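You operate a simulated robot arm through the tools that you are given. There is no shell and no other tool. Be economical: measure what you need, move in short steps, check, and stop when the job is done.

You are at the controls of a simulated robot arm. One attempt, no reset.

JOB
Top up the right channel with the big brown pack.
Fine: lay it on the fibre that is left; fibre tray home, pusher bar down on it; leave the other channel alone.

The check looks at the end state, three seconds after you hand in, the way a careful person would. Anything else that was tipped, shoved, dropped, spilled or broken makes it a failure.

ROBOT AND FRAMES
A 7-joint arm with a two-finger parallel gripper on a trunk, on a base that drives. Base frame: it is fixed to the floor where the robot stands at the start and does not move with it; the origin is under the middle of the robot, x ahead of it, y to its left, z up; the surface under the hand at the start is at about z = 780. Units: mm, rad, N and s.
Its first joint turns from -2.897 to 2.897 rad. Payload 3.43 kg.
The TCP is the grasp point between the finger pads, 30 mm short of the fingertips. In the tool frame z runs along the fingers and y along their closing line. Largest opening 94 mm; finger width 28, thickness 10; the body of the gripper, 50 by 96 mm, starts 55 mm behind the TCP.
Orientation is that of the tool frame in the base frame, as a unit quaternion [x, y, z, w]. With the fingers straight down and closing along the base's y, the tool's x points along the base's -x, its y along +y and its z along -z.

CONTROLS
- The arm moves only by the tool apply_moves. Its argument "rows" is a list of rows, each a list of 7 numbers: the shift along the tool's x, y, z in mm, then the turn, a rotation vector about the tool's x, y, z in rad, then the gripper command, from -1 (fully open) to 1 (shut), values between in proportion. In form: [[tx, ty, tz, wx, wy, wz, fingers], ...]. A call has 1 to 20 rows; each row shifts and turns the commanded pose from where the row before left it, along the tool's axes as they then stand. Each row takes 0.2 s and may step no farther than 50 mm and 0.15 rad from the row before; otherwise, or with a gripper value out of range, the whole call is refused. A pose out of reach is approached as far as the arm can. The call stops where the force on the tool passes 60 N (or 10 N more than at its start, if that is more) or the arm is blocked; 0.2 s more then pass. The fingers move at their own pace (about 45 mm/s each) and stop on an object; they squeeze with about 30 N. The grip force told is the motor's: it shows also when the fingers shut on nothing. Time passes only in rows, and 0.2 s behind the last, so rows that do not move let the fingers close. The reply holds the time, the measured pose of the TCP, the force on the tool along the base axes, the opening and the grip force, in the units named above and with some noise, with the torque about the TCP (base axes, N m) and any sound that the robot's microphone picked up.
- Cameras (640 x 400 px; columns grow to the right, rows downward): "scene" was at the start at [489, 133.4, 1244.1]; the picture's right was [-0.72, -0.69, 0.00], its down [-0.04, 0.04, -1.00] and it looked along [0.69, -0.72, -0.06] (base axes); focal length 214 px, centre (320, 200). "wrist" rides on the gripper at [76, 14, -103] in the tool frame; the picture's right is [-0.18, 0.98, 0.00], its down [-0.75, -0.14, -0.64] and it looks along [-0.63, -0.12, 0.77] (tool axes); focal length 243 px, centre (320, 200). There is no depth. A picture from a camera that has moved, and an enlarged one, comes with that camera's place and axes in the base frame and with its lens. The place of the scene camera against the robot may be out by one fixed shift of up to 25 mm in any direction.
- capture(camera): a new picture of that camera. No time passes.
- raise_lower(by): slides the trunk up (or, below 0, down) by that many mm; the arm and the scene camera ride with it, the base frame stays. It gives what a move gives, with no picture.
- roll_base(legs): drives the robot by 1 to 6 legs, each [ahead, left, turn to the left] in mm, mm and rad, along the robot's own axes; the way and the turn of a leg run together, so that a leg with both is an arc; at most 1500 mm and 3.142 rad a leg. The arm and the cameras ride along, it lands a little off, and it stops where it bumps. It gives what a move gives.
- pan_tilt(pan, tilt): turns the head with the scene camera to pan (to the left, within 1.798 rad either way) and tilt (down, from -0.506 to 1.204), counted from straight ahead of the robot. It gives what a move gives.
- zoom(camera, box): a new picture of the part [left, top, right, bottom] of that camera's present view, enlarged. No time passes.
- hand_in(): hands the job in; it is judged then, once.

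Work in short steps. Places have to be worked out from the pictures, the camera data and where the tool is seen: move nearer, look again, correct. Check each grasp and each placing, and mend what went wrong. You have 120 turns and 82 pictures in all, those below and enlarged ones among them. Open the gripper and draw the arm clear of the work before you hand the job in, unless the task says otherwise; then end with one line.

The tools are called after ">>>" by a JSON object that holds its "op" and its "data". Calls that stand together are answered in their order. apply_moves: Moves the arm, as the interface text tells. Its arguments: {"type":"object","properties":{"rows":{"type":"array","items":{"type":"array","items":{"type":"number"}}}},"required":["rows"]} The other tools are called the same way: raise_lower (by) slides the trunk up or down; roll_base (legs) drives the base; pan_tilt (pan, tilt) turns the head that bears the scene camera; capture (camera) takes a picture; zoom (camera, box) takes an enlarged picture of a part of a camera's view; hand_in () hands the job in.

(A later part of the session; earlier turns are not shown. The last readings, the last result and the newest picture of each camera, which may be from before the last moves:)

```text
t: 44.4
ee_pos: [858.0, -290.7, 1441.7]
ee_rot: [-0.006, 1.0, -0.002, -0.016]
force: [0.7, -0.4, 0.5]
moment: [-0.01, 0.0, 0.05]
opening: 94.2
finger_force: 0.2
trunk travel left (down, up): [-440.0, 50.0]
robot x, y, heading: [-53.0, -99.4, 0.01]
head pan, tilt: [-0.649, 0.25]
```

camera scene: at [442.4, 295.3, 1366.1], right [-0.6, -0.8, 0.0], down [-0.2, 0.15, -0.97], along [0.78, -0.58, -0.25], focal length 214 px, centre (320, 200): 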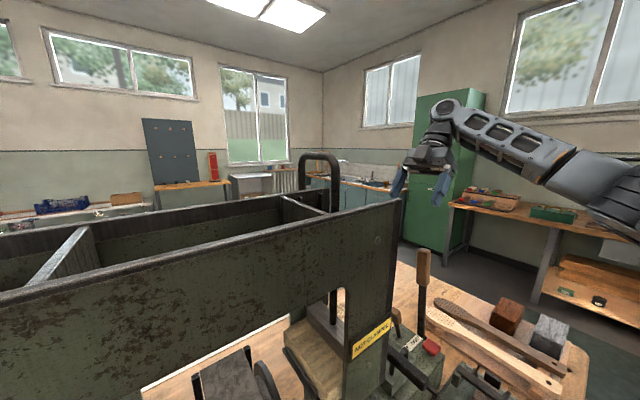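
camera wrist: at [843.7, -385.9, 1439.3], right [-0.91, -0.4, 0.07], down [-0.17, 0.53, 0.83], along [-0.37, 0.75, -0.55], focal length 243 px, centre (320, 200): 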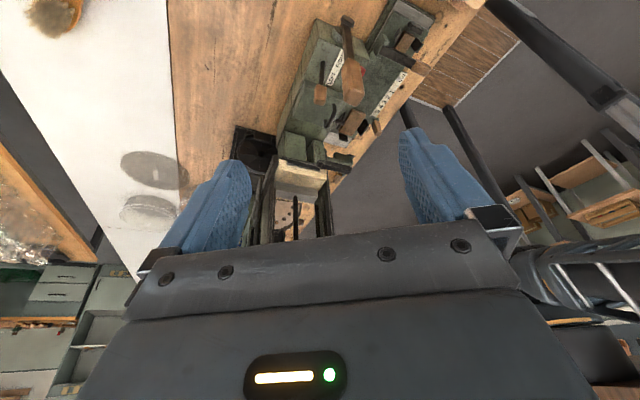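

>>> {"op": "raise_lower", "data": {"by": 50}}

>>> {"op": "apply_moves", "data": {"rows": [[30, 40, 0, 0, 0.03, 0, -1], [30, 40, 0, 0, 0, 0, -1], [30, 40, 0, 0, 0, 0, -1], [30, 40, 0, 0, 0, 0, -1], [10, 45, 0, 0, 0, 0, -1], [0, 45, 0, 0, 0, 0, -1]]}}

>>> {"op": "capture", "data": {"camera": "wrist"}}

>>> {"op": "pan_tilt", "data": {"pan": 0.1, "tilt": 0.2}}

>>> {"op": "capture", "data": {"camera": "scene"}}

```text
t: 45.3
ee_pos: [857.4, -291.0, 1491.4]
ee_rot: [-0.007, 1.0, -0.001, -0.014]
force: [-0.4, -0.1, -0.2]
moment: [0.05, -0.01, 0.01]
opening: 93.7
finger_force: 0.0
trunk travel left (down, up): [-490.0, 0.0]
robot x, y, heading: [-53.1, -98.8, 0.008]
head pan, tilt: [-0.649, 0.25]
```

```text
t: 46.7
ee_pos: [724.5, -43.5, 1497.7]
ee_rot: [-0.006, 0.999, -0.003, -0.031]
force: [0.4, -0.4, -0.7]
moment: [0.04, 0.01, -0.01]
opening: 94.3
finger_force: 0.0
trunk travel left (down, up): [-490.0, 0.0]
robot x, y, heading: [-53.1, -96.8, 0.008]
head pan, tilt: [-0.649, 0.25]
```

```text
43 pictures are left
camera wrist: at [656.3, -29.3, 1605.0], right [0.17, 0.99, -0.01], down [0.79, -0.13, 0.6], along [0.59, -0.11, -0.8], focal length 243 px, centre (320, 200)
```

wrist: 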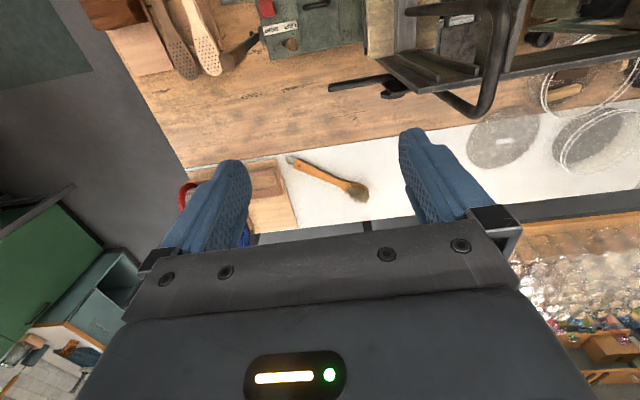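

```text
t: 47.8
ee_pos: [725.3, -42.9, 1498.2]
ee_rot: [-0.006, 1.0, -0.002, -0.029]
force: [-0.5, -0.3, -0.1]
moment: [0.0, 0.01, 0.0]
opening: 93.8
finger_force: 0.1
trunk travel left (down, up): [-490.0, 0.0]
robot x, y, heading: [-53.6, -97.3, 0.009]
head pan, tilt: [0.099, 0.201]
```

```text
42 pictures are left
camera scene: at [462.7, 114.1, 1420.7], right [0.11, -0.99, 0.0], down [-0.2, -0.02, -0.98], along [0.97, 0.1, -0.2], focal length 214 px, centre (320, 200)
```

scene: 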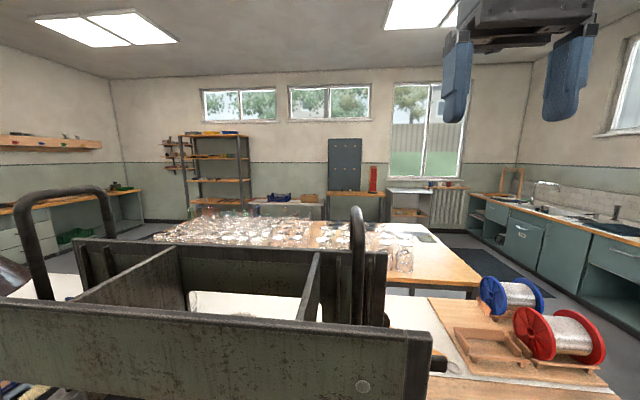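

The wrist camera puts the U-handle nearer y≈120. Move over it and look again.

>>> {"op": "apply_moves", "data": {"rows": [[0, 40, 0, 0, 0, 0, -1], [0, 40, 0, 0, 0.03, 0, -1], [10, 40, 0, 0, 0.03, 0, -1], [10, 40, 0, 0, 0, 0, -1]]}}

>>> {"op": "capture", "data": {"camera": "wrist"}}

>>> {"op": "capture", "data": {"camera": "scene"}}

```text
t: 48.8
ee_pos: [703.2, 117.1, 1498.5]
ee_rot: [-0.007, 0.998, -0.002, -0.059]
force: [0.0, -0.6, -0.4]
moment: [0.0, 0.0, -0.01]
opening: 94.1
finger_force: 0.0
trunk travel left (down, up): [-490.0, 0.0]
robot x, y, heading: [-54.7, -101.6, 0.01]
head pan, tilt: [0.099, 0.201]
```

```text
41 pictures are left
camera wrist: at [640.4, 131.2, 1609.9], right [0.17, 0.99, -0.03], down [0.83, -0.13, 0.55], along [0.54, -0.11, -0.84], focal length 243 px, centre (320, 200)
```

wrist: 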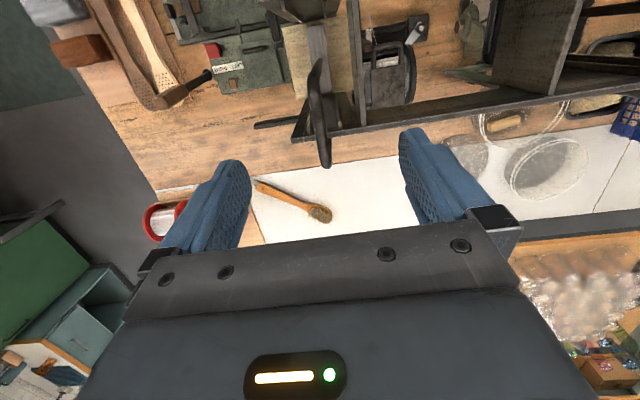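

```text
40 pictures are left
camera scene: at [462.8, 113.2, 1420.8], right [0.11, -0.99, 0.0], down [-0.2, -0.02, -0.98], along [0.97, 0.1, -0.2], focal length 214 px, centre (320, 200)
```

scene: 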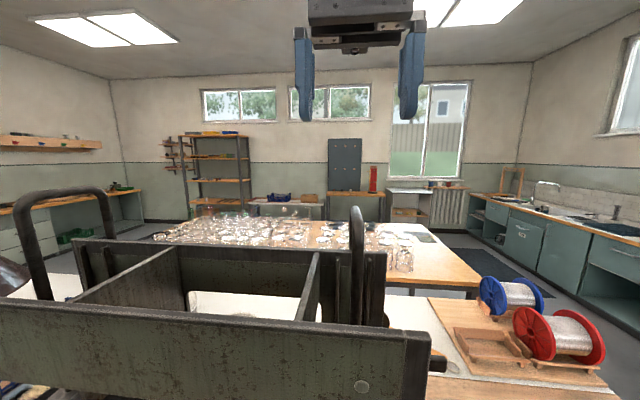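

U-handle top triangulated at (703, 116, 1364). Straighten the pitch and lower onto it.

>>> {"op": "apply_moves", "data": {"rows": [[0, 0, 0, 0, -0.059, 0, -1], [0, 0, 0, 0, -0.059, 0, -1], [0, 0, 50, 0, 0, 0, -1], [0, 0, 40, 0, 0, 0, -1], [0, 0, 25, 0, 0, 0, -1]]}}

>>> {"op": "capture", "data": {"camera": "scene"}}

```text
t: 50.0
ee_pos: [702.0, 118.3, 1383.5]
ee_rot: [-0.006, 1.0, -0.003, 0.0]
force: [0.0, 0.6, 0.6]
moment: [0.01, -0.03, 0.01]
opening: 94.0
finger_force: 0.0
trunk travel left (down, up): [-490.0, 0.0]
robot x, y, heading: [-55.7, -100.6, 0.007]
head pan, tilt: [0.099, 0.201]
```

```text
39 pictures are left
camera scene: at [462.6, 114.2, 1420.8], right [0.11, -0.99, 0.0], down [-0.2, -0.02, -0.98], along [0.97, 0.1, -0.2], focal length 214 px, centre (320, 200)
```

scene: 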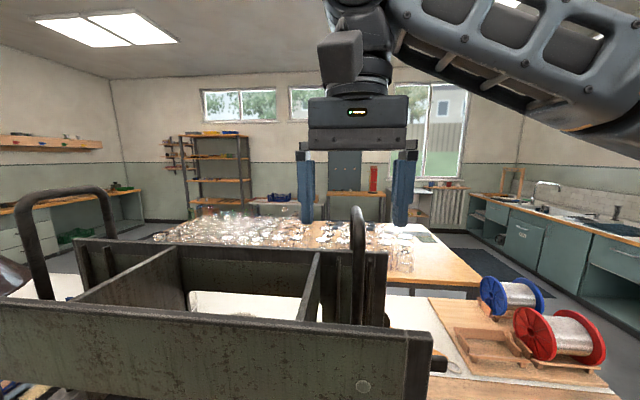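

Fingers straddle the handle. Lower 22 mm, close, then try a small lift.

>>> {"op": "apply_moves", "data": {"rows": [[0, 0, 22, 0, 0, 0, -1], [0, 0, 0, 0, 0, 0, 1], [0, 0, 0, 0, 0, 0, 1], [0, 0, 0, 0, 0, 0, 1], [0, 0, 0, 0, 0, 0, 1], [0, 0, 0, 0, 0, 0, 1], [0, 0, 0, 0, 0, 0, 1]]}}

>>> {"op": "apply_moves", "data": {"rows": [[0, 0, -10, 0, 0, 0, 1], [0, 0, -10, 0, 0, 0, 1], [0, 0, 0, 0, 0, 0, 1]]}}

```text
t: 51.6
ee_pos: [702.4, 117.1, 1360.3]
ee_rot: [-0.006, 1.0, -0.002, -0.001]
force: [0.0, 0.0, -0.2]
moment: [-0.04, 0.02, 0.01]
opening: 0.2
finger_force: 25.3
trunk travel left (down, up): [-490.0, 0.0]
robot x, y, heading: [-52.6, -98.2, 0.009]
head pan, tilt: [0.099, 0.201]
```

```text
t: 52.4
ee_pos: [702.3, 116.5, 1381.8]
ee_rot: [-0.008, 1.0, -0.001, 0.0]
force: [-0.2, 0.0, 0.2]
moment: [0.0, -0.01, 0.01]
opening: 0.0
finger_force: 29.9
trunk travel left (down, up): [-490.0, 0.0]
robot x, y, heading: [-52.6, -99.7, 0.006]
head pan, tilt: [0.099, 0.201]
```

Closed on nothing; look where the fingers are relative to the handle.

>>> {"op": "zoom", "data": {"camera": "scene", "box": [260, 120, 460, 320]}}

>>> {"op": "capture", "data": {"camera": "wrist"}}

```text
2.00 times, centred on (360, 220) of scene
camera zoom: at [462.6, 114.2, 1420.7], right [0.11, -0.99, 0.0], down [-0.2, -0.02, -0.98], along [0.97, 0.1, -0.2], focal length 429 px, centre (240, 160)
```

zoom: 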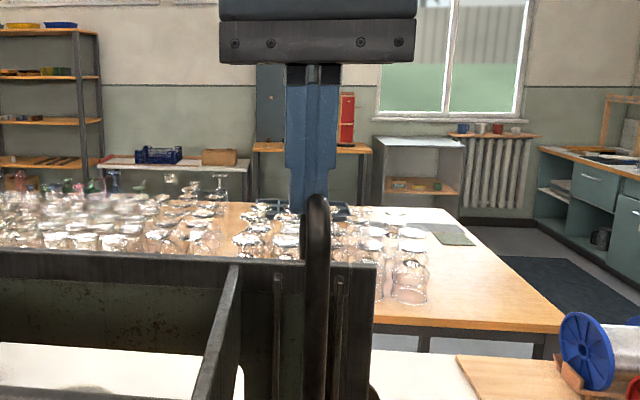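

```text
37 pictures are left
camera wrist: at [626.9, 130.4, 1484.1], right [0.17, 0.99, 0.0], down [0.76, -0.13, 0.64], along [0.63, -0.11, -0.77], focal length 243 px, centre (320, 200)
```

wrist: 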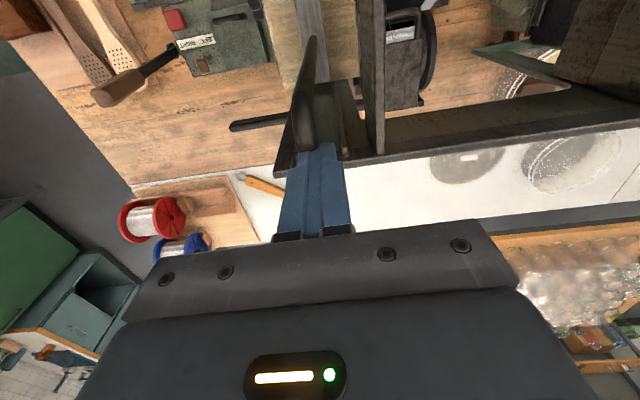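

>>> {"op": "zoom", "data": {"camera": "wrist", "box": [220, 10, 420, 170]}}

```text
2.50 times, centred on (320, 90) of wrist
camera zoom: at [626.9, 130.4, 1484.1], right [0.17, 0.99, 0.0], down [0.76, -0.13, 0.64], along [0.63, -0.11, -0.77], focal length 606 px, centre (320, 475)
```

zoom: 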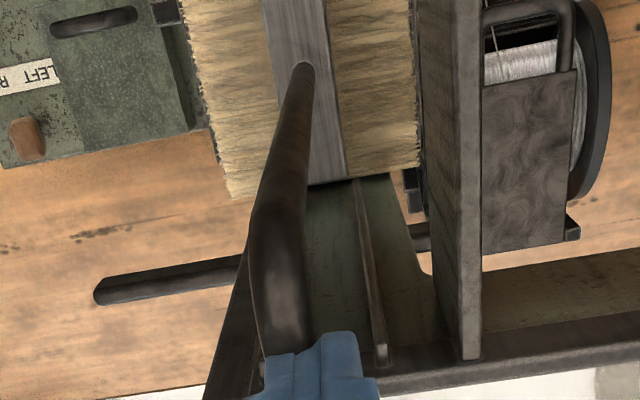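

The bar is lower than I judged (fingertips just above it). Open, shift to x≈692, y≈113, lower to z≈1334 and close again.

>>> {"op": "apply_moves", "data": {"rows": [[10, -4, -10, 0, 0, 0, -1], [0, 0, 0, 0, 0, 0, -1], [0, 0, 0, 0, 0, 0, -1], [0, 0, 0, 0, 0, 0, -1], [0, 0, 0, 0, 0, 0, -1], [0, 0, 20, 0, 0, 0, -1], [0, 0, 20, 0, 0, 0, -1], [0, 0, 16, 0, 0, 0, -1]]}}

>>> {"op": "apply_moves", "data": {"rows": [[0, 0, 0, 0, 0, 0, 1], [0, 0, 0, 0, 0, 0, 1], [0, 0, 0, 0, 0, 0, 1], [0, 0, 0, 0, 0, 0, 1], [0, 0, 0, 0, 0, 0, 1], [0, 0, 0, 0, 0, 0, 1]]}}

```text
t: 54.2
ee_pos: [691.9, 111.5, 1334.3]
ee_rot: [-0.007, 1.0, -0.001, -0.001]
force: [-0.1, -0.7, -0.7]
moment: [-0.02, -0.02, -0.01]
opening: 94.1
finger_force: 0.1
trunk travel left (down, up): [-490.0, 0.0]
robot x, y, heading: [-54.4, -98.8, 0.005]
head pan, tilt: [0.099, 0.201]
```

```text
t: 55.6
ee_pos: [690.8, 113.2, 1335.2]
ee_rot: [-0.007, 1.0, -0.002, 0.0]
force: [-0.6, -0.6, -0.4]
moment: [-0.03, 0.02, -0.02]
opening: 0.0
finger_force: 26.0
trunk travel left (down, up): [-490.0, 0.0]
robot x, y, heading: [-51.6, -97.1, 0.006]
head pan, tilt: [0.099, 0.201]
```

>>> {"op": "capture", "data": {"camera": "scene"}}

>>> {"op": "zoom", "data": {"camera": "wrist", "box": [220, 10, 420, 170]}}

```text
35 pictures are left
camera scene: at [462.7, 114.2, 1420.7], right [0.11, -0.99, 0.0], down [-0.2, -0.02, -0.98], along [0.97, 0.1, -0.2], focal length 214 px, centre (320, 200)
```

scene: 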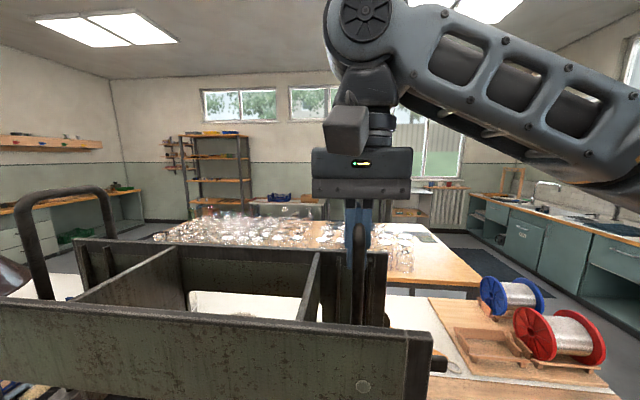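

```text
2.50 times, centred on (320, 90) of wrist
camera zoom: at [616.0, 127.0, 1438.0], right [0.17, 0.99, 0.0], down [0.76, -0.13, 0.64], along [0.63, -0.11, -0.77], focal length 606 px, centre (320, 475)
```

zoom: 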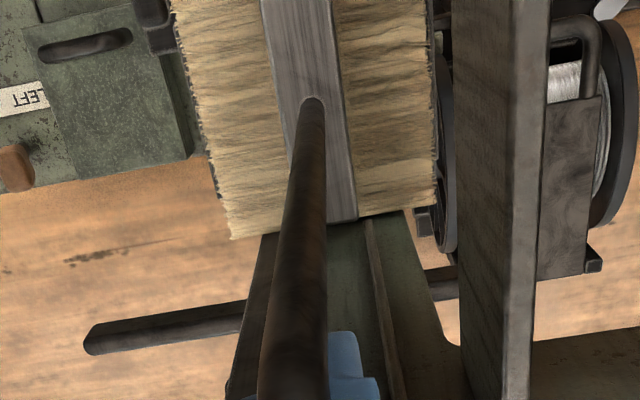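

>>> {"op": "zoom", "data": {"camera": "scene", "box": [310, 170, 430, 290]}}

```text
3.33 times, centred on (370, 230) of scene
camera zoom: at [462.7, 114.2, 1420.7], right [0.11, -0.99, 0.0], down [-0.2, -0.02, -0.98], along [0.97, 0.1, -0.2], focal length 715 px, centre (153, 100)
```

zoom: 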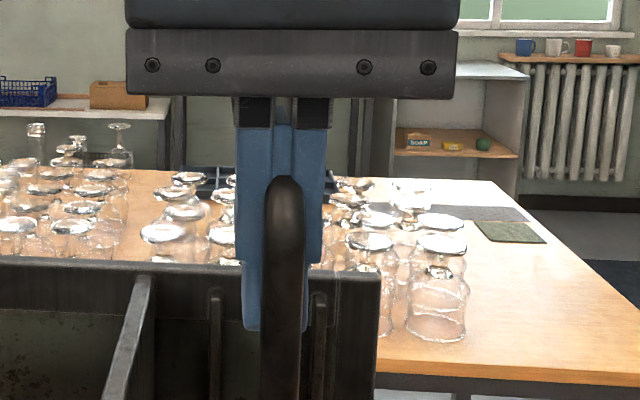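

The closed fingers appear to overlap the U-bar without contact. I'll nudge gently toward the front leg to see whether there is any contact.

>>> {"op": "apply_moves", "data": {"rows": [[4, 0, 0, 0, 0, 0, 1], [4, 0, 0, 0, 0, 0, 1], [4, 0, 0, 0, 0, 0, 1], [0, 0, 0, 0, 0, 0, 1]]}}

>>> {"op": "zoom", "data": {"camera": "wrist", "box": [250, 60, 390, 200]}}

```text
t: 56.3
ee_pos: [689.4, 112.4, 1335.7]
ee_rot: [0.001, 1.0, 0.001, 0.002]
force: [16.6, -0.9, -0.8]
moment: [0.0, 0.27, -0.04]
opening: 0.0
finger_force: 30.0
trunk travel left (down, up): [-490.0, 0.0]
robot x, y, heading: [-49.9, -102.7, 0.001]
head pan, tilt: [0.099, 0.201]
stopped in row 3: the force on the tool passed its limit at 67 N (the readings are from after the stop); the commanded pose is now the measured one
```

```text
2.86 times, centred on (320, 130) of wrist
camera zoom: at [614.4, 126.6, 1437.9], right [0.19, 0.98, 0.0], down [0.75, -0.14, 0.65], along [0.64, -0.12, -0.76], focal length 693 px, centre (320, 400)
```

zoom: 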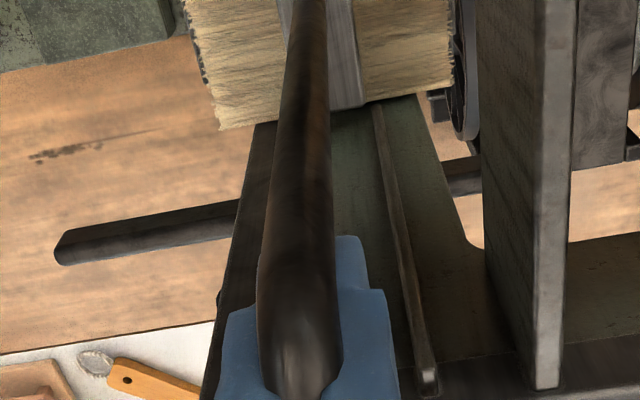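

The front leg (x≈672) is solid. I'll grip it directly: up, open, shift to x≈672, lower, close.

>>> {"op": "apply_moves", "data": {"rows": [[-6, 0, 0, 0, 0, 0, 1], [0, 0, -40, 0, 0, 0, 1], [0, 0, -30, 0, 0, 0, -1], [12, 0, 0, 0, 0, 0, -1], [12, 0, 0, 0, 0, 0, -1], [0, 0, 0, 0, 0, 0, -1], [0, 0, 0, 0, 0, 0, -1], [0, 0, 40, 0, 0, 0, -1], [0, 0, 30, 0, 0, 0, -1]]}}

>>> {"op": "apply_moves", "data": {"rows": [[0, 0, 0, 0, 0, 0, 1], [0, 0, 0, 0, 0, 0, 1], [0, 0, 0, 0, 0, 0, 1], [0, 0, 0, 0, 0, 0, 1], [0, 0, 0, 0, 0, 0, 1], [0, 0, 0, 0, 0, 0, 1]]}}

```text
t: 58.3
ee_pos: [670.0, 113.3, 1337.2]
ee_rot: [-0.001, 1.0, 0.0, 0.004]
force: [-0.6, 0.4, 0.4]
moment: [0.01, 0.0, 0.02]
opening: 93.9
finger_force: 0.0
trunk travel left (down, up): [-490.0, 0.0]
robot x, y, heading: [-54.8, -97.7, 0.006]
head pan, tilt: [0.099, 0.201]
```

```text
t: 59.7
ee_pos: [668.6, 110.6, 1334.7]
ee_rot: [0.0, 1.0, 0.0, 0.002]
force: [-2.0, -7.1, -0.8]
moment: [0.03, 0.08, -0.04]
opening: 13.0
finger_force: 39.4
trunk travel left (down, up): [-490.0, 0.0]
robot x, y, heading: [-55.2, -96.1, 0.006]
head pan, tilt: [0.099, 0.201]
```

Gripped: 13 mm bar. Now a gentle lift to feel the weight.

>>> {"op": "apply_moves", "data": {"rows": [[0, 0, -5, 0, 0, 0, 1], [0, 0, -5, 0, 0, 0, 1], [0, 0, -5, 0, 0, 0, 1], [0, 0, -5, 0, 0, 0, 1], [0, 0, 0, 0, 0, 0, 1]]}}

>>> {"op": "zoom", "data": {"camera": "wrist", "box": [220, 0, 420, 160]}}

```text
t: 60.9
ee_pos: [668.6, 112.4, 1356.6]
ee_rot: [-0.001, 1.0, 0.0, 0.002]
force: [1.7, -18.2, -6.7]
moment: [-0.14, 0.43, -0.01]
opening: 13.0
finger_force: 45.2
trunk travel left (down, up): [-490.0, 0.0]
robot x, y, heading: [-54.7, -97.5, 0.006]
head pan, tilt: [0.099, 0.201]
```

```text
2.50 times, centred on (320, 80) of wrist
camera zoom: at [594.1, 126.5, 1458.9], right [0.18, 0.98, 0.0], down [0.75, -0.14, 0.65], along [0.64, -0.12, -0.76], focal length 606 px, centre (320, 500)
```

zoom: 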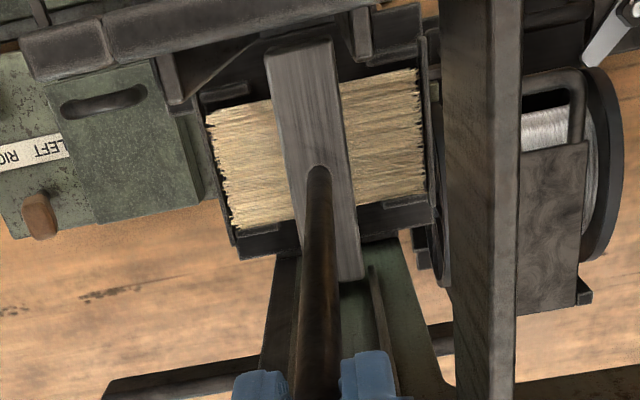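

The pusher lifts freely (about 7 N). Correct y by −2 mm and lift further, listening for a catch.

>>> {"op": "apply_moves", "data": {"rows": [[0, -2, 0, 0, 0, 0, 1], [0, 0, -15, 0, 0, 0, 1], [0, 0, -15, 0, 0, 0, 1], [0, 0, -15, 0, 0, 0, 1], [0, 0, -15, 0, 0, 0, 1], [0, 0, -15, 0, 0, 0, 1], [0, 0, 0, 0, 0, 0, 1]]}}

>>> {"op": "pan_tilt", "data": {"pan": 0.0, "tilt": 0.3}}

>>> {"op": "capture", "data": {"camera": "scene"}}

```text
t: 62.5
ee_pos: [668.9, 111.7, 1432.4]
ee_rot: [-0.001, 1.0, 0.001, 0.004]
force: [3.6, 10.0, 4.3]
moment: [-0.06, 0.05, -0.03]
opening: 13.0
finger_force: 45.2
trunk travel left (down, up): [-490.0, 0.0]
robot x, y, heading: [-55.6, -98.2, 0.007]
head pan, tilt: [0.099, 0.201]
```

```text
t: 63.2
ee_pos: [669.2, 111.6, 1432.5]
ee_rot: [-0.001, 1.0, -0.001, 0.003]
force: [3.0, 14.2, 2.7]
moment: [0.06, -0.76, 0.02]
opening: 12.7
finger_force: 44.7
trunk travel left (down, up): [-490.0, 0.0]
robot x, y, heading: [-50.5, -102.2, 0.004]
head pan, tilt: [0.0, 0.3]
```

```text
30 pictures are left
camera scene: at [464.0, 105.7, 1411.3], right [0.01, -1.0, 0.0], down [-0.3, 0.0, -0.96], along [0.96, 0.01, -0.3], focal length 214 px, centre (320, 200)
```

scene: 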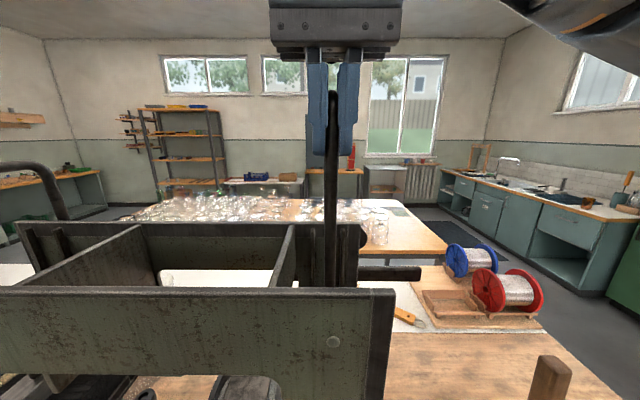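

Vertical load has vanished, perhaps a friction or catch holds it. Test by lowering a few mm.

>>> {"op": "apply_moves", "data": {"rows": [[0, 0, 3, 0, 0, 0, 1], [0, 0, 3, 0, 0, 0, 1], [0, 0, 0, 0, 0, 0, 1]]}}

```text
t: 64.0
ee_pos: [668.3, 112.0, 1425.1]
ee_rot: [0.0, 1.0, 0.0, 0.004]
force: [6.3, 18.5, 0.2]
moment: [0.19, -1.3, -0.02]
opening: 12.7
finger_force: 44.9
trunk travel left (down, up): [-490.0, 0.0]
robot x, y, heading: [-50.6, -98.8, 0.008]
head pan, tilt: [0.0, 0.3]
```

Relieve side load, lower to about 10 mm above the rest, then open slightly to see whether the pusher holds itself.

>>> {"op": "apply_moves", "data": {"rows": [[0, 1, 0, 0, 0, 0, 1], [0, 0, 15, 0, 0, 0, 1], [0, 0, 15, 0, 0, 0, 1], [0, 0, 15, 0, 0, 0, 1], [0, 0, 15, 0, 0, 0, 1], [0, 0, 14, 0, 0, 0, 1], [0, 0, 0, 0, 0, 0, 1]]}}

>>> {"op": "apply_moves", "data": {"rows": [[0, 0, 0, 0, 0, 0, 0.6], [0, 0, 0, 0, 0, 0, 0.6], [0, 0, 0, 0, 0, 0, 0.6]]}}

>>> {"op": "zoom", "data": {"camera": "wrist", "box": [220, 0, 420, 160]}}

```text
t: 65.6
ee_pos: [669.1, 111.3, 1350.5]
ee_rot: [-0.003, 1.0, -0.001, 0.002]
force: [-1.7, 10.0, -7.1]
moment: [0.1, 0.88, 0.03]
opening: 12.8
finger_force: 44.9
trunk travel left (down, up): [-490.0, 0.0]
robot x, y, heading: [-55.6, -94.8, 0.007]
head pan, tilt: [0.0, 0.3]
```

```text
t: 66.4
ee_pos: [669.7, 110.8, 1352.2]
ee_rot: [-0.002, 1.0, 0.0, 0.003]
force: [0.0, 0.1, 0.3]
moment: [-0.01, 0.0, -0.03]
opening: 18.7
finger_force: 0.1
trunk travel left (down, up): [-490.0, 0.0]
robot x, y, heading: [-56.5, -96.8, 0.007]
head pan, tilt: [0.0, 0.3]
```

```text
2.50 times, centred on (320, 80) of wrist
camera zoom: at [594.2, 125.6, 1453.8], right [0.18, 0.98, 0.0], down [0.75, -0.14, 0.65], along [0.64, -0.12, -0.76], focal length 606 px, centre (320, 500)
```

zoom: 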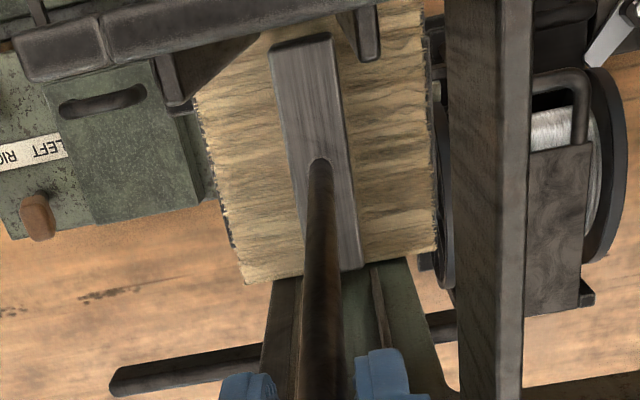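

Let me check with the scene camera whether the rod dropped or stayed up.

>>> {"op": "zoom", "data": {"camera": "scene", "box": [260, 100, 460, 300]}}

```text
2.00 times, centred on (360, 200) of scene
camera zoom: at [464.1, 104.9, 1411.4], right [0.01, -1.0, 0.0], down [-0.3, 0.0, -0.96], along [0.96, 0.01, -0.3], focal length 429 px, centre (240, 200)
```

zoom: 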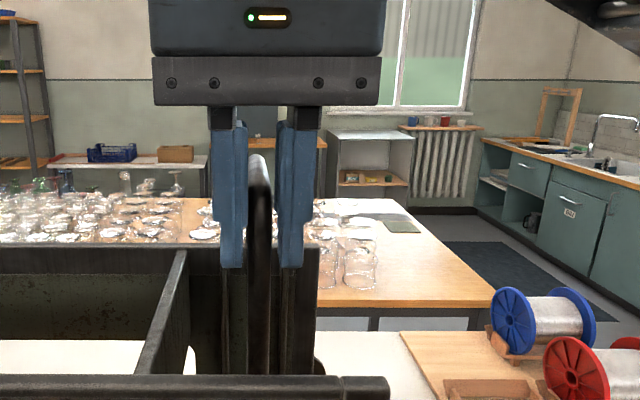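

The U top is still ~24 mm above the TCP, so the pusher stayed up when released: friction holds it. Regrip, lift to about +110 mm, and release carefully there.

>>> {"op": "apply_moves", "data": {"rows": [[0, 0, 0, 0, 0, 0, 1], [0, 0, 0, 0, 0, 0, 1], [0, 0, -15, 0, 0, 0, 1], [0, 0, -15, 0, 0, 0, 1], [0, 0, -15, 0, 0, 0, 1], [0, 0, -15, 0, 0, 0, 1], [0, 0, -15, 0, 0, 0, 1], [0, 0, -15, 0, 0, 0, 1], [0, 0, 0, 0, 0, 0, 1]]}}

>>> {"op": "capture", "data": {"camera": "wrist"}}

```text
t: 68.4
ee_pos: [668.9, 111.6, 1439.6]
ee_rot: [0.0, 1.0, 0.001, 0.005]
force: [19.0, 21.1, -0.3]
moment: [0.13, -1.32, -0.05]
opening: 12.8
finger_force: 44.9
trunk travel left (down, up): [-490.0, 0.0]
robot x, y, heading: [-56.5, -98.7, 0.006]
head pan, tilt: [0.0, 0.3]
```

```text
27 pictures are left
camera wrist: at [593.8, 126.3, 1542.8], right [0.18, 0.98, 0.0], down [0.75, -0.14, 0.65], along [0.64, -0.12, -0.76], focal length 243 px, centre (320, 200)
```

wrist: 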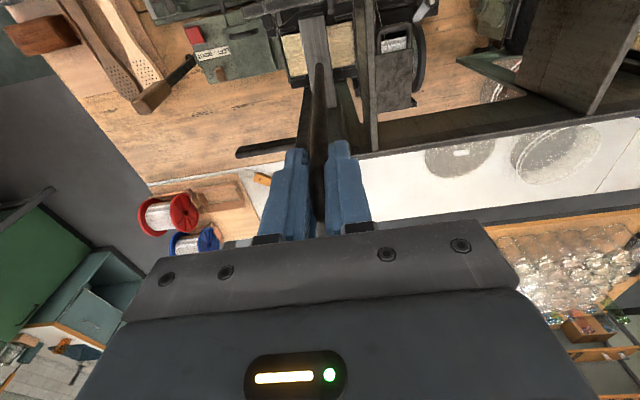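

Open a little to see whether it holds at this height too.

>>> {"op": "apply_moves", "data": {"rows": [[0, 0, 0, 0, 0, 0, 0.7], [0, 0, 0, 0, 0, 0, 0.7], [0, 0, 0, 0, 0, 0, 0.7]]}}

>>> {"op": "capture", "data": {"camera": "scene"}}

```text
t: 69.2
ee_pos: [667.9, 110.4, 1439.9]
ee_rot: [0.0, 1.0, 0.0, 0.003]
force: [-0.4, 1.3, 0.4]
moment: [-0.13, -0.02, 0.02]
opening: 16.2
finger_force: 1.9
trunk travel left (down, up): [-490.0, 0.0]
robot x, y, heading: [-55.9, -97.1, 0.008]
head pan, tilt: [0.0, 0.3]
```

```text
26 pictures are left
camera scene: at [464.0, 105.1, 1411.4], right [0.01, -1.0, 0.0], down [-0.3, 0.0, -0.96], along [0.96, 0.01, -0.3], focal length 214 px, centre (320, 200)
```

scene: 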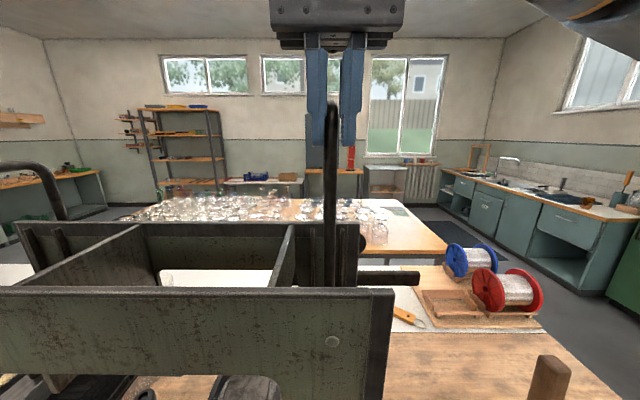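

It slid a little (~15 mm) and seems to have caught. Wait a second and check again.

>>> {"op": "apply_moves", "data": {"rows": [[0, 0, 0, 0, 0, 0, 0.7], [0, 0, 0, 0, 0, 0, 0.7], [0, 0, 0, 0, 0, 0, 0.7], [0, 0, 0, 0, 0, 0, 0.7], [0, 0, 0, 0, 0, 0, 0.5], [0, 0, 0, 0, 0, 0, 0.5], [0, 0, 0, 0, 0, 0, 0.5], [0, 0, 0, 0, 0, 0, 0.5]]}}

>>> {"op": "zoom", "data": {"camera": "scene", "box": [240, 0, 560, 400]}}

```text
t: 71.0
ee_pos: [667.2, 110.8, 1440.8]
ee_rot: [-0.002, 1.0, 0.0, 0.002]
force: [0.0, -0.7, 0.3]
moment: [0.01, -0.01, 0.02]
opening: 23.6
finger_force: 0.0
trunk travel left (down, up): [-490.0, 0.0]
robot x, y, heading: [-54.1, -97.4, 0.009]
head pan, tilt: [0.0, 0.3]
```

```text
1.00 times, centred on (400, 200) of scene (not enlarged: the box is as wide or as high as the picture)
camera zoom: at [464.1, 105.0, 1411.4], right [0.01, -1.0, 0.0], down [-0.3, 0.0, -0.96], along [0.96, 0.01, -0.3], focal length 214 px, centre (240, 200)
```

zoom: 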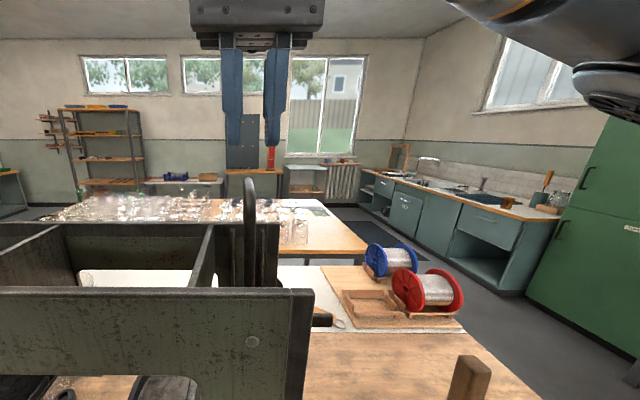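

The pusher fell back to rest once fully released, so it needs a catch. I'll regrip and lift much higher, watching force and sound for a detent.

>>> {"op": "apply_moves", "data": {"rows": [[0, 0, 0, 0, 0, 0, -1], [0, 0, 0, 0, 0, 0, -1], [0, 0, 30, 0, 0, 0, -1], [0, 0, 40, 0, 0, 0, -1], [2, 0, 35, 0, 0, 0, -1], [0, 0, 0, 0, 0, 0, 1], [0, 0, 0, 0, 0, 0, 1], [0, 0, 0, 0, 0, 0, 1], [0, 0, 0, 0, 0, 0, 1], [0, 0, 0, 0, 0, 0, 1], [0, 0, 0, 0, 0, 0, 1]]}}

>>> {"op": "apply_moves", "data": {"rows": [[0, 0, -15, 0, 0, 0, 1], [0, 0, -15, 0, 0, 0, 1], [0, 0, -15, 0, 0, 0, 1], [0, 0, -15, 0, 0, 0, 1], [0, 0, -15, 0, 0, 0, 1], [0, 0, -15, 0, 0, 0, 1], [0, 0, -15, 0, 0, 0, 1], [0, 0, -15, 0, 0, 0, 1], [0, 0, -15, 0, 0, 0, 1], [0, 0, -15, 0, 0, 0, 1], [0, 0, -10, 0, 0, 0, 1]]}}

```text
t: 73.4
ee_pos: [667.4, 113.5, 1334.6]
ee_rot: [-0.001, 1.0, 0.0, 0.003]
force: [-1.1, -6.8, -1.5]
moment: [0.08, 0.0, -0.07]
opening: 13.0
finger_force: 40.1
trunk travel left (down, up): [-490.0, 0.0]
robot x, y, heading: [-53.1, -97.3, 0.006]
head pan, tilt: [0.0, 0.3]
```

```text
t: 75.8
ee_pos: [664.9, 111.1, 1498.4]
ee_rot: [-0.001, 1.0, 0.001, 0.005]
force: [-0.1, 0.1, -0.3]
moment: [-0.04, 0.02, -0.03]
opening: 0.0
finger_force: 33.1
trunk travel left (down, up): [-490.0, 0.0]
robot x, y, heading: [-53.6, -95.9, 0.012]
head pan, tilt: [0.0, 0.3]
```

The fingers slipped off, so the pusher has a top stop. See whether it stayed up.

>>> {"op": "capture", "data": {"camera": "scene"}}

>>> {"op": "capture", "data": {"camera": "wrist"}}

```text
24 pictures are left
camera scene: at [464.3, 105.0, 1412.0], right [0.01, -1.0, 0.0], down [-0.3, 0.0, -0.96], along [0.96, 0.01, -0.3], focal length 214 px, centre (320, 200)
```

scene: 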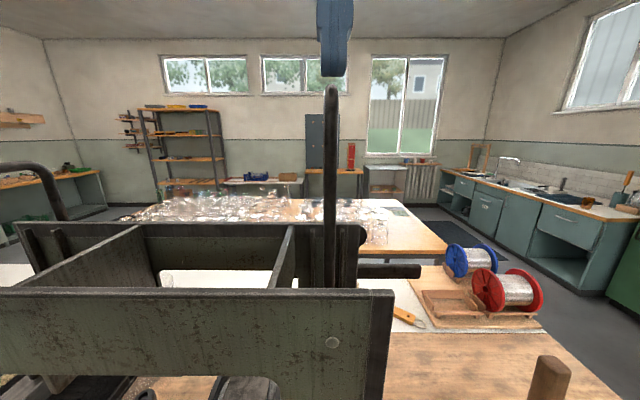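

```text
23 pictures are left
camera wrist: at [590.8, 125.3, 1601.7], right [0.18, 0.98, 0.0], down [0.75, -0.14, 0.65], along [0.64, -0.11, -0.76], focal length 243 px, centre (320, 200)
```

wrist: 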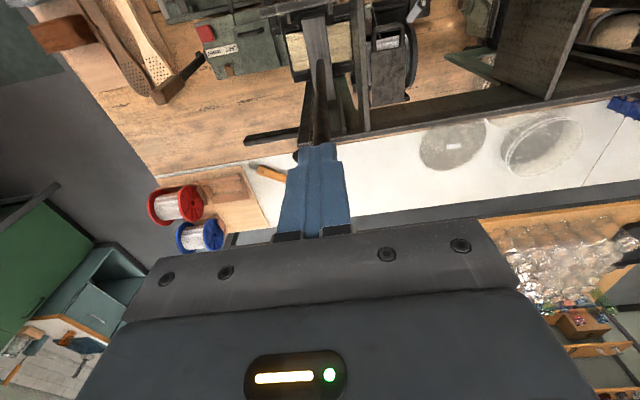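

It stayed up: there is a catch at the top. Zoom on the tray now, with the pusher raised.

>>> {"op": "zoom", "data": {"camera": "wrist", "box": [240, 0, 400, 130]}}

```text
3.08 times, centred on (320, 65) of wrist
camera zoom: at [590.8, 125.3, 1601.7], right [0.18, 0.98, 0.0], down [0.75, -0.14, 0.65], along [0.64, -0.11, -0.76], focal length 746 px, centre (320, 615)
```

zoom: 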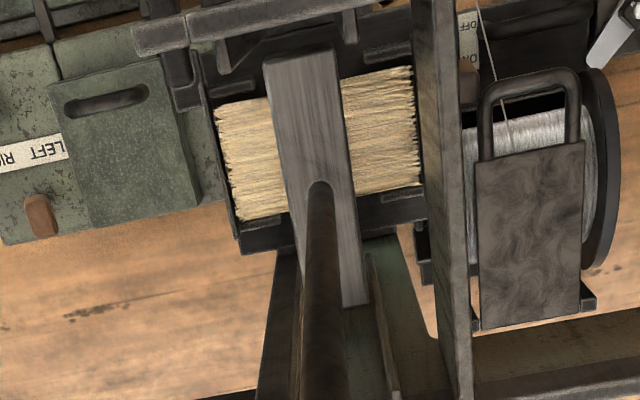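

Now the pack. Move the arm clear of the machine to above the pack area and turn the fingers to close along x.

>>> {"op": "apply_moves", "data": {"rows": [[0, 0, -15, 0, 0, 0, -1], [9, -48, 0, 0, 0, 0, -1], [9, -48, 0, 0, 0, 0, -1], [9, -48, 0, 0, 0, 0, -1], [9, -48, 0, 0, 0, 0, -1], [9, -48, 0, 0, 0, 0, -1], [9, -48, 0, 0, 0, 0, -1], [9, -48, 0, 0, 0, 0, -1], [9, -48, 0, 0, 0, 0, -1], [9, -48, 0, 0, 0, 0, -1], [9, -48, 0, 0, 0, 0, -1], [9, -48, 0, 0, 0, 0, -1], [9, -48, 0, 0, 0, 0, -1], [9, -48, 0, 0, 0, 0, -1]]}}

>>> {"op": "raise_lower", "data": {"by": -330}}

>>> {"op": "apply_moves", "data": {"rows": [[0, 0, 0, 0, 0, -0.143, -1], [0, 0, 0, 0, 0, -0.143, -1], [0, 0, 0, 0, 0, -0.143, -1], [0, 0, 0, 0, 0, -0.143, -1], [0, 0, 0, 0, 0, -0.143, -1], [0, 0, 0, 0, 0, -0.143, -1], [0, 0, 0, 0, 0, -0.143, -1], [0, 0, 0, 0, 0, -0.143, -1], [0, 0, 0, 0, 0, -0.143, -1], [0, 0, 0, 0, 0, -0.143, -1], [0, 0, 0, 0, 0, -0.141, -1]]}}

>>> {"op": "capture", "data": {"camera": "wrist"}}

```text
t: 78.0
ee_pos: [619.9, -241.1, 1502.7]
ee_rot: [-0.099, 0.995, 0.012, -0.002]
force: [0.6, -0.1, -0.1]
moment: [0.01, -0.02, 0.07]
opening: 94.1
finger_force: 0.0
trunk travel left (down, up): [-490.0, 0.0]
robot x, y, heading: [-54.3, -99.7, 0.004]
head pan, tilt: [0.0, 0.3]
stopped in row 10: the arm was blocked; the commanded pose is now the measured one
```

```text
t: 81.2
ee_pos: [621.6, -240.3, 1172.3]
ee_rot: [-0.098, 0.995, 0.012, -0.001]
force: [0.6, -0.6, -0.8]
moment: [0.0, 0.03, -0.01]
opening: 93.9
finger_force: 0.1
trunk travel left (down, up): [-160.0, 330.0]
robot x, y, heading: [-54.6, -97.5, 0.005]
head pan, tilt: [0.0, 0.3]
```

```text
t: 83.6
ee_pos: [620.1, -242.5, 1173.0]
ee_rot: [0.773, -0.634, -0.01, -0.007]
force: [-0.4, -0.4, 0.4]
moment: [-0.01, 0.01, -0.01]
opening: 94.0
finger_force: 0.1
trunk travel left (down, up): [-160.0, 330.0]
robot x, y, heading: [-51.9, -95.6, 0.001]
head pan, tilt: [0.0, 0.3]
```

```text
21 pictures are left
camera wrist: at [624.1, -320.9, 1273.8], right [-1.0, -0.01, 0.0], down [-0.01, 0.75, 0.66], along [-0.01, 0.66, -0.75], focal length 243 px, centre (320, 200)
```

wrist: 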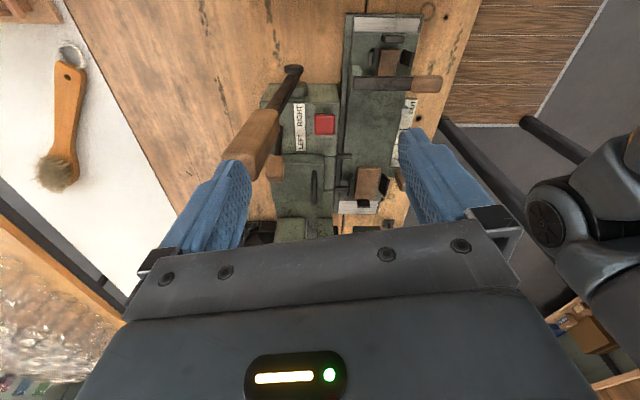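

Correct the yaw overshoot and move over the pack's estimated place (≈548, −525), staying high; then look with the scene camera.

>>> {"op": "apply_moves", "data": {"rows": [[0, 0, 0, 0, 0, 0.1, -1], [0, 0, 0, 0, 0, 0.1, -1], [45, 10, 0, 0, 0, 0, -1], [45, 10, 0, 0, 0, 0, -1], [45, 10, 0, 0, 0, 0, -1], [45, 10, 0, 0, 0, 0, -1], [45, 16, 0, 0, 0, 0, -1], [45, 16, 0, 0, 0, 0, -1], [12, 0, 50, 0, 0, 0, -1], [0, 0, 50, 0, 0, 0, -1], [0, 0, 50, 0, 0, 0, -1]]}}

>>> {"op": "pan_tilt", "data": {"pan": -1.1, "tilt": 0.4}}

>>> {"op": "capture", "data": {"camera": "scene"}}

```text
refused: row 9 steps farther than a row can; nothing moved
```

```text
t: 84.9
ee_pos: [620.6, -242.4, 1173.0]
ee_rot: [0.772, -0.635, -0.01, -0.007]
force: [-0.3, 0.6, -0.1]
moment: [0.01, -0.03, -0.02]
opening: 94.2
finger_force: 0.1
trunk travel left (down, up): [-160.0, 330.0]
robot x, y, heading: [-52.3, -100.3, 0.007]
head pan, tilt: [-1.1, 0.4]
```

```text
20 pictures are left
camera scene: at [413.3, 22.1, 1072.2], right [-0.89, -0.46, 0.0], down [-0.18, 0.35, -0.92], along [0.42, -0.82, -0.39], focal length 214 px, centre (320, 200)
```

scene: 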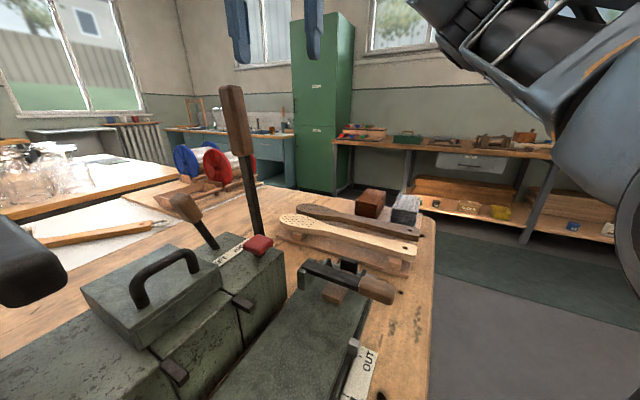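

Pack top centre works out near (540, −507, 865). Moving above it.

>>> {"op": "apply_moves", "data": {"rows": [[0, 0, 0, 0, 0, 0.1, -1], [0, 0, 0, 0, 0, 0.1, -1], [45, 10, 0, 0, 0, 0, -1], [45, 14, 0, 0, 0, 0, -1], [45, 14, 0, 0, 0, 0, -1], [45, 14, 0, 0, 0, 0, -1], [45, 14, 0, 0, 0, 0, -1], [40, 14, 0, 0, 0, 0, -1], [0, 0, 50, 0, 0, 0, -1], [0, 0, 50, 0, 0, 0, -1], [0, 0, 50, 0, 0, 0, -1], [0, 0, 30, 0, 0, 0, -1]]}}

>>> {"op": "zoom", "data": {"camera": "scene", "box": [280, 100, 480, 280]}}

```text
t: 86.0
ee_pos: [636.1, -270.4, 1166.2]
ee_rot: [0.77, -0.638, -0.019, -0.011]
force: [-0.7, 0.6, 0.4]
moment: [-0.02, 0.04, -0.01]
opening: 94.0
finger_force: 0.0
trunk travel left (down, up): [-160.0, 330.0]
robot x, y, heading: [-53.6, -94.4, 0.007]
head pan, tilt: [-1.1, 0.4]
stopped in row 5: the arm was blocked; the commanded pose is now the measured one
```

```text
2.22 times, centred on (380, 190) of scene
camera zoom: at [413.2, 22.3, 1072.2], right [-0.89, -0.46, 0.0], down [-0.18, 0.35, -0.92], along [0.42, -0.82, -0.39], focal length 477 px, centre (187, 222)
```

zoom: 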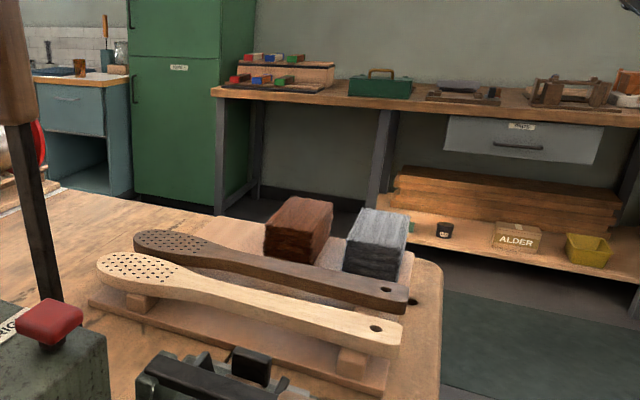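

The arm is near a joint limit, so I'll use the base: raise slightly for lever clearance and roll back and right so the gripper comes over the pack.

>>> {"op": "raise_lower", "data": {"by": 60}}

>>> {"op": "roll_base", "data": {"legs": [[-96, -238, 0]]}}

>>> {"op": "apply_moves", "data": {"rows": [[0, 0, 40, 0, 0, 0, -1], [0, 0, 40, 0, 0, 0, -1], [0, 0, 0, 0, 0, 0.1, -1], [0, 0, 0, 0, 0, 0.1, -1]]}}

```text
t: 87.0
ee_pos: [635.2, -271.3, 1226.5]
ee_rot: [0.77, -0.638, -0.019, -0.01]
force: [-0.3, 0.2, 0.9]
moment: [-0.03, 0.0, -0.02]
opening: 94.1
finger_force: 0.1
trunk travel left (down, up): [-220.0, 270.0]
robot x, y, heading: [-53.7, -96.3, 0.007]
head pan, tilt: [-1.1, 0.4]
```

```text
t: 88.9
ee_pos: [541.8, -509.4, 1225.8]
ee_rot: [0.77, -0.638, -0.019, -0.009]
force: [-0.2, 0.0, 0.3]
moment: [-0.04, 0.0, -0.02]
opening: 93.9
finger_force: 0.1
trunk travel left (down, up): [-220.0, 270.0]
robot x, y, heading: [-145.5, -338.9, 0.004]
head pan, tilt: [-1.1, 0.4]
```

```text
t: 89.9
ee_pos: [541.2, -506.5, 1146.5]
ee_rot: [-0.703, 0.711, 0.02, 0.009]
force: [-1.1, 0.4, -0.2]
moment: [-0.03, -0.02, 0.02]
opening: 94.2
finger_force: 0.1
trunk travel left (down, up): [-220.0, 270.0]
robot x, y, heading: [-147.6, -334.5, 0.006]
head pan, tilt: [-1.1, 0.4]
```

Aligned. Lower the trunk and check alignment over the pack.

>>> {"op": "raise_lower", "data": {"by": -190}}

>>> {"op": "pan_tilt", "data": {"pan": -1.0, "tilt": 0.2}}

>>> {"op": "capture", "data": {"camera": "scene"}}

```text
t: 92.0
ee_pos: [541.2, -506.5, 956.0]
ee_rot: [-0.702, 0.712, 0.02, 0.008]
force: [-1.2, 0.1, 0.2]
moment: [0.0, -0.01, -0.01]
opening: 94.1
finger_force: 0.0
trunk travel left (down, up): [-30.0, 460.0]
robot x, y, heading: [-147.4, -336.1, 0.007]
head pan, tilt: [-1.1, 0.4]
```

```text
t: 92.7
ee_pos: [541.2, -505.5, 957.0]
ee_rot: [-0.702, 0.712, 0.02, 0.008]
force: [-0.3, -0.6, 0.9]
moment: [-0.01, 0.02, 0.01]
opening: 94.0
finger_force: 0.0
trunk travel left (down, up): [-30.0, 460.0]
robot x, y, heading: [-147.1, -337.2, 0.002]
head pan, tilt: [-1.0, 0.201]
```

```text
18 pictures are left
camera scene: at [327.8, -212.5, 960.7], right [-0.84, -0.55, 0.0], down [-0.11, 0.17, -0.98], along [0.54, -0.82, -0.2], focal length 214 px, centre (320, 200)
```

scene: 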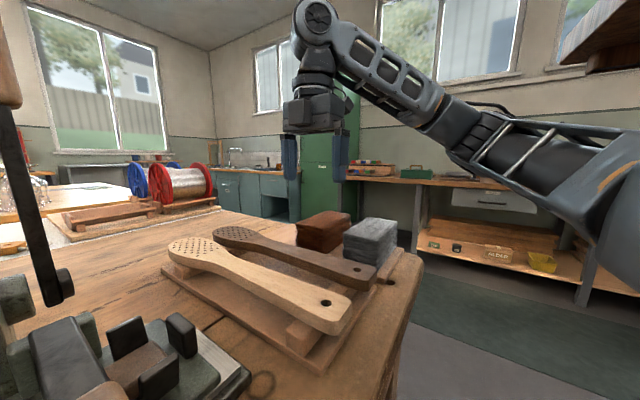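

>>> {"op": "zoom", "data": {"camera": "scene", "box": [260, 120, 420, 280]}}

```text
2.50 times, centred on (340, 200) of scene
camera zoom: at [327.8, -212.5, 960.7], right [-0.84, -0.55, 0.0], down [-0.11, 0.17, -0.98], along [0.54, -0.82, -0.2], focal length 536 px, centre (270, 200)
```

zoom: 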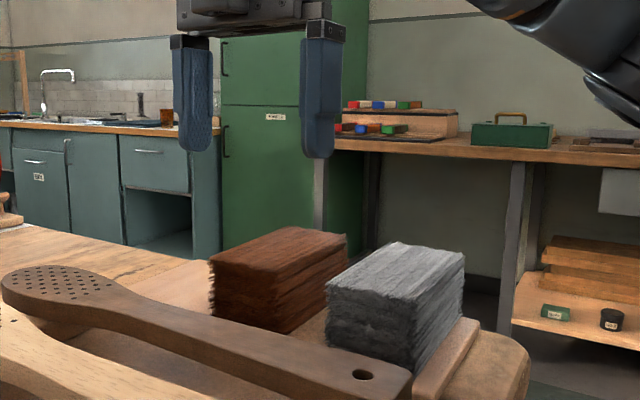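

Pack estimate: x 518–582, y −507…−613, top z ≈845, about 45 high, 40 mm from the grey one. I'll grip it near its far (−y) end so the gripper stays outside the channel later.

>>> {"op": "apply_moves", "data": {"rows": [[45, -9, 0, 0, 0, 0, -0.8], [45, 0, 0, 0, 0, 0, -0.8], [2, 0, 40, 0, 0, 0, -0.8], [0, 0, 30, 0, 0, 0, -0.8]]}}

>>> {"op": "zoom", "data": {"camera": "scene", "box": [260, 140, 420, 280]}}

```text
t: 93.7
ee_pos: [547.1, -595.9, 881.5]
ee_rot: [-0.702, 0.712, 0.02, 0.008]
force: [-0.2, -0.4, -0.2]
moment: [0.01, -0.02, 0.03]
opening: 84.5
finger_force: 0.1
trunk travel left (down, up): [-30.0, 460.0]
robot x, y, heading: [-146.4, -333.8, 0.004]
head pan, tilt: [-1.0, 0.201]
```

```text
2.86 times, centred on (340, 210) of scene
camera zoom: at [327.8, -212.6, 960.8], right [-0.84, -0.55, 0.0], down [-0.11, 0.17, -0.98], along [0.54, -0.82, -0.2], focal length 613 px, centre (263, 171)
```

zoom: 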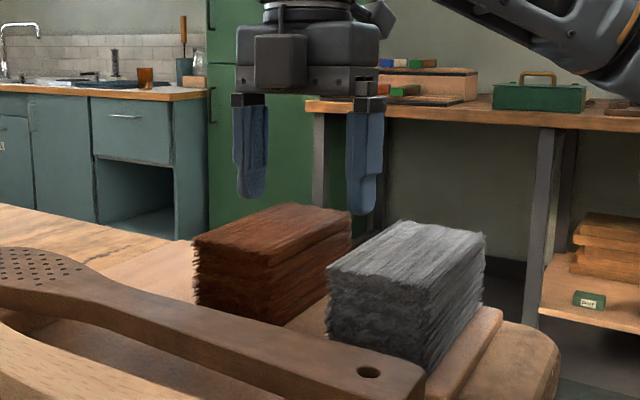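

Fingers are on both sides of the pack's far end. Lower and close.

>>> {"op": "apply_moves", "data": {"rows": [[0, 0, 17, 0, 0, 0, -0.8], [0, 0, 15, 0, 0, 0, -0.8], [0, 0, 0, 0, 0, 0, 0.5], [0, 0, 0, 0, 0, 0, 1], [0, 0, 0, 0, 0, 0, 1], [0, 0, 0, 0, 0, 0, 1]]}}

>>> {"op": "apply_moves", "data": {"rows": [[0, 0, -15, 0, 0, 0, 1], [0, 0, -20, 0, 0, 0, 1], [0, 0, -30, 0, 0, 0, 1]]}}

>>> {"op": "zoom", "data": {"camera": "scene", "box": [260, 100, 420, 260]}}

```text
t: 95.1
ee_pos: [546.5, -592.2, 851.6]
ee_rot: [-0.702, 0.712, 0.019, 0.008]
force: [-2.7, -2.3, 16.2]
moment: [0.16, 0.73, 0.17]
opening: 63.6
finger_force: 29.7
trunk travel left (down, up): [-30.0, 460.0]
robot x, y, heading: [-148.9, -338.1, 0.011]
head pan, tilt: [-1.0, 0.201]
```

```text
t: 95.9
ee_pos: [548.4, -596.6, 918.4]
ee_rot: [-0.702, 0.712, 0.021, 0.008]
force: [-0.5, -0.6, 0.1]
moment: [0.0, 0.02, -0.02]
opening: 0.2
finger_force: 30.2
trunk travel left (down, up): [-30.0, 460.0]
robot x, y, heading: [-149.8, -337.7, 0.005]
head pan, tilt: [-1.0, 0.201]
```

```text
2.50 times, centred on (340, 180) of scene
camera zoom: at [327.9, -212.5, 960.6], right [-0.84, -0.55, 0.0], down [-0.11, 0.17, -0.98], along [0.54, -0.82, -0.2], focal length 536 px, centre (270, 250)
```

zoom: 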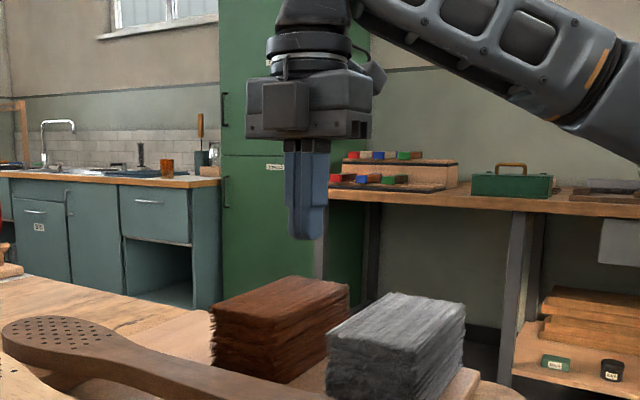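

It slipped off. Reopen, go lower, checking the force before closing.

>>> {"op": "apply_moves", "data": {"rows": [[0, 0, 0, 0, 0, 0, -0.9], [0, 0, 0, 0, 0, 0, -0.9], [0, 0, 0, 0, 0, 0, -0.9], [0, 0, 0, 0, 0, 0, -0.9], [-8, 0, 35, 0, 0, 0, -0.9], [0, 0, 25, 0, 0, 0, -0.9], [0, 0, 10, 0, 0, 0, -0.9]]}}

>>> {"op": "zoom", "data": {"camera": "scene", "box": [280, 180, 400, 270]}}

```text
t: 97.5
ee_pos: [547.4, -585.5, 846.3]
ee_rot: [-0.702, 0.712, 0.019, 0.008]
force: [0.0, -0.6, 0.1]
moment: [-0.03, 0.02, 0.02]
opening: 89.2
finger_force: 0.0
trunk travel left (down, up): [-30.0, 460.0]
robot x, y, heading: [-146.9, -334.3, 0.009]
head pan, tilt: [-1.0, 0.201]
```

```text
4.44 times, centred on (340, 225) of scene
camera zoom: at [327.8, -212.5, 960.8], right [-0.84, -0.55, 0.0], down [-0.11, 0.17, -0.98], along [0.54, -0.82, -0.2], focal length 953 px, centre (231, 89)
```

zoom: 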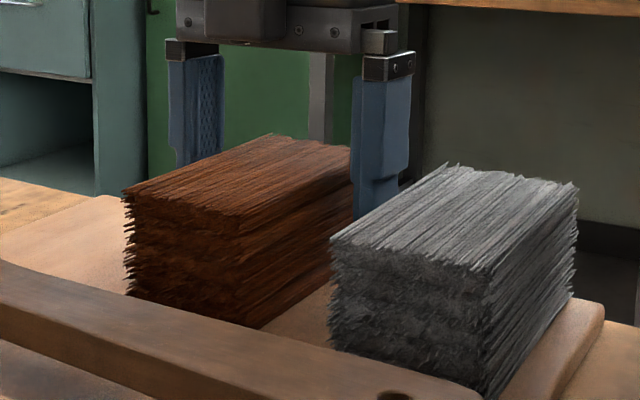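

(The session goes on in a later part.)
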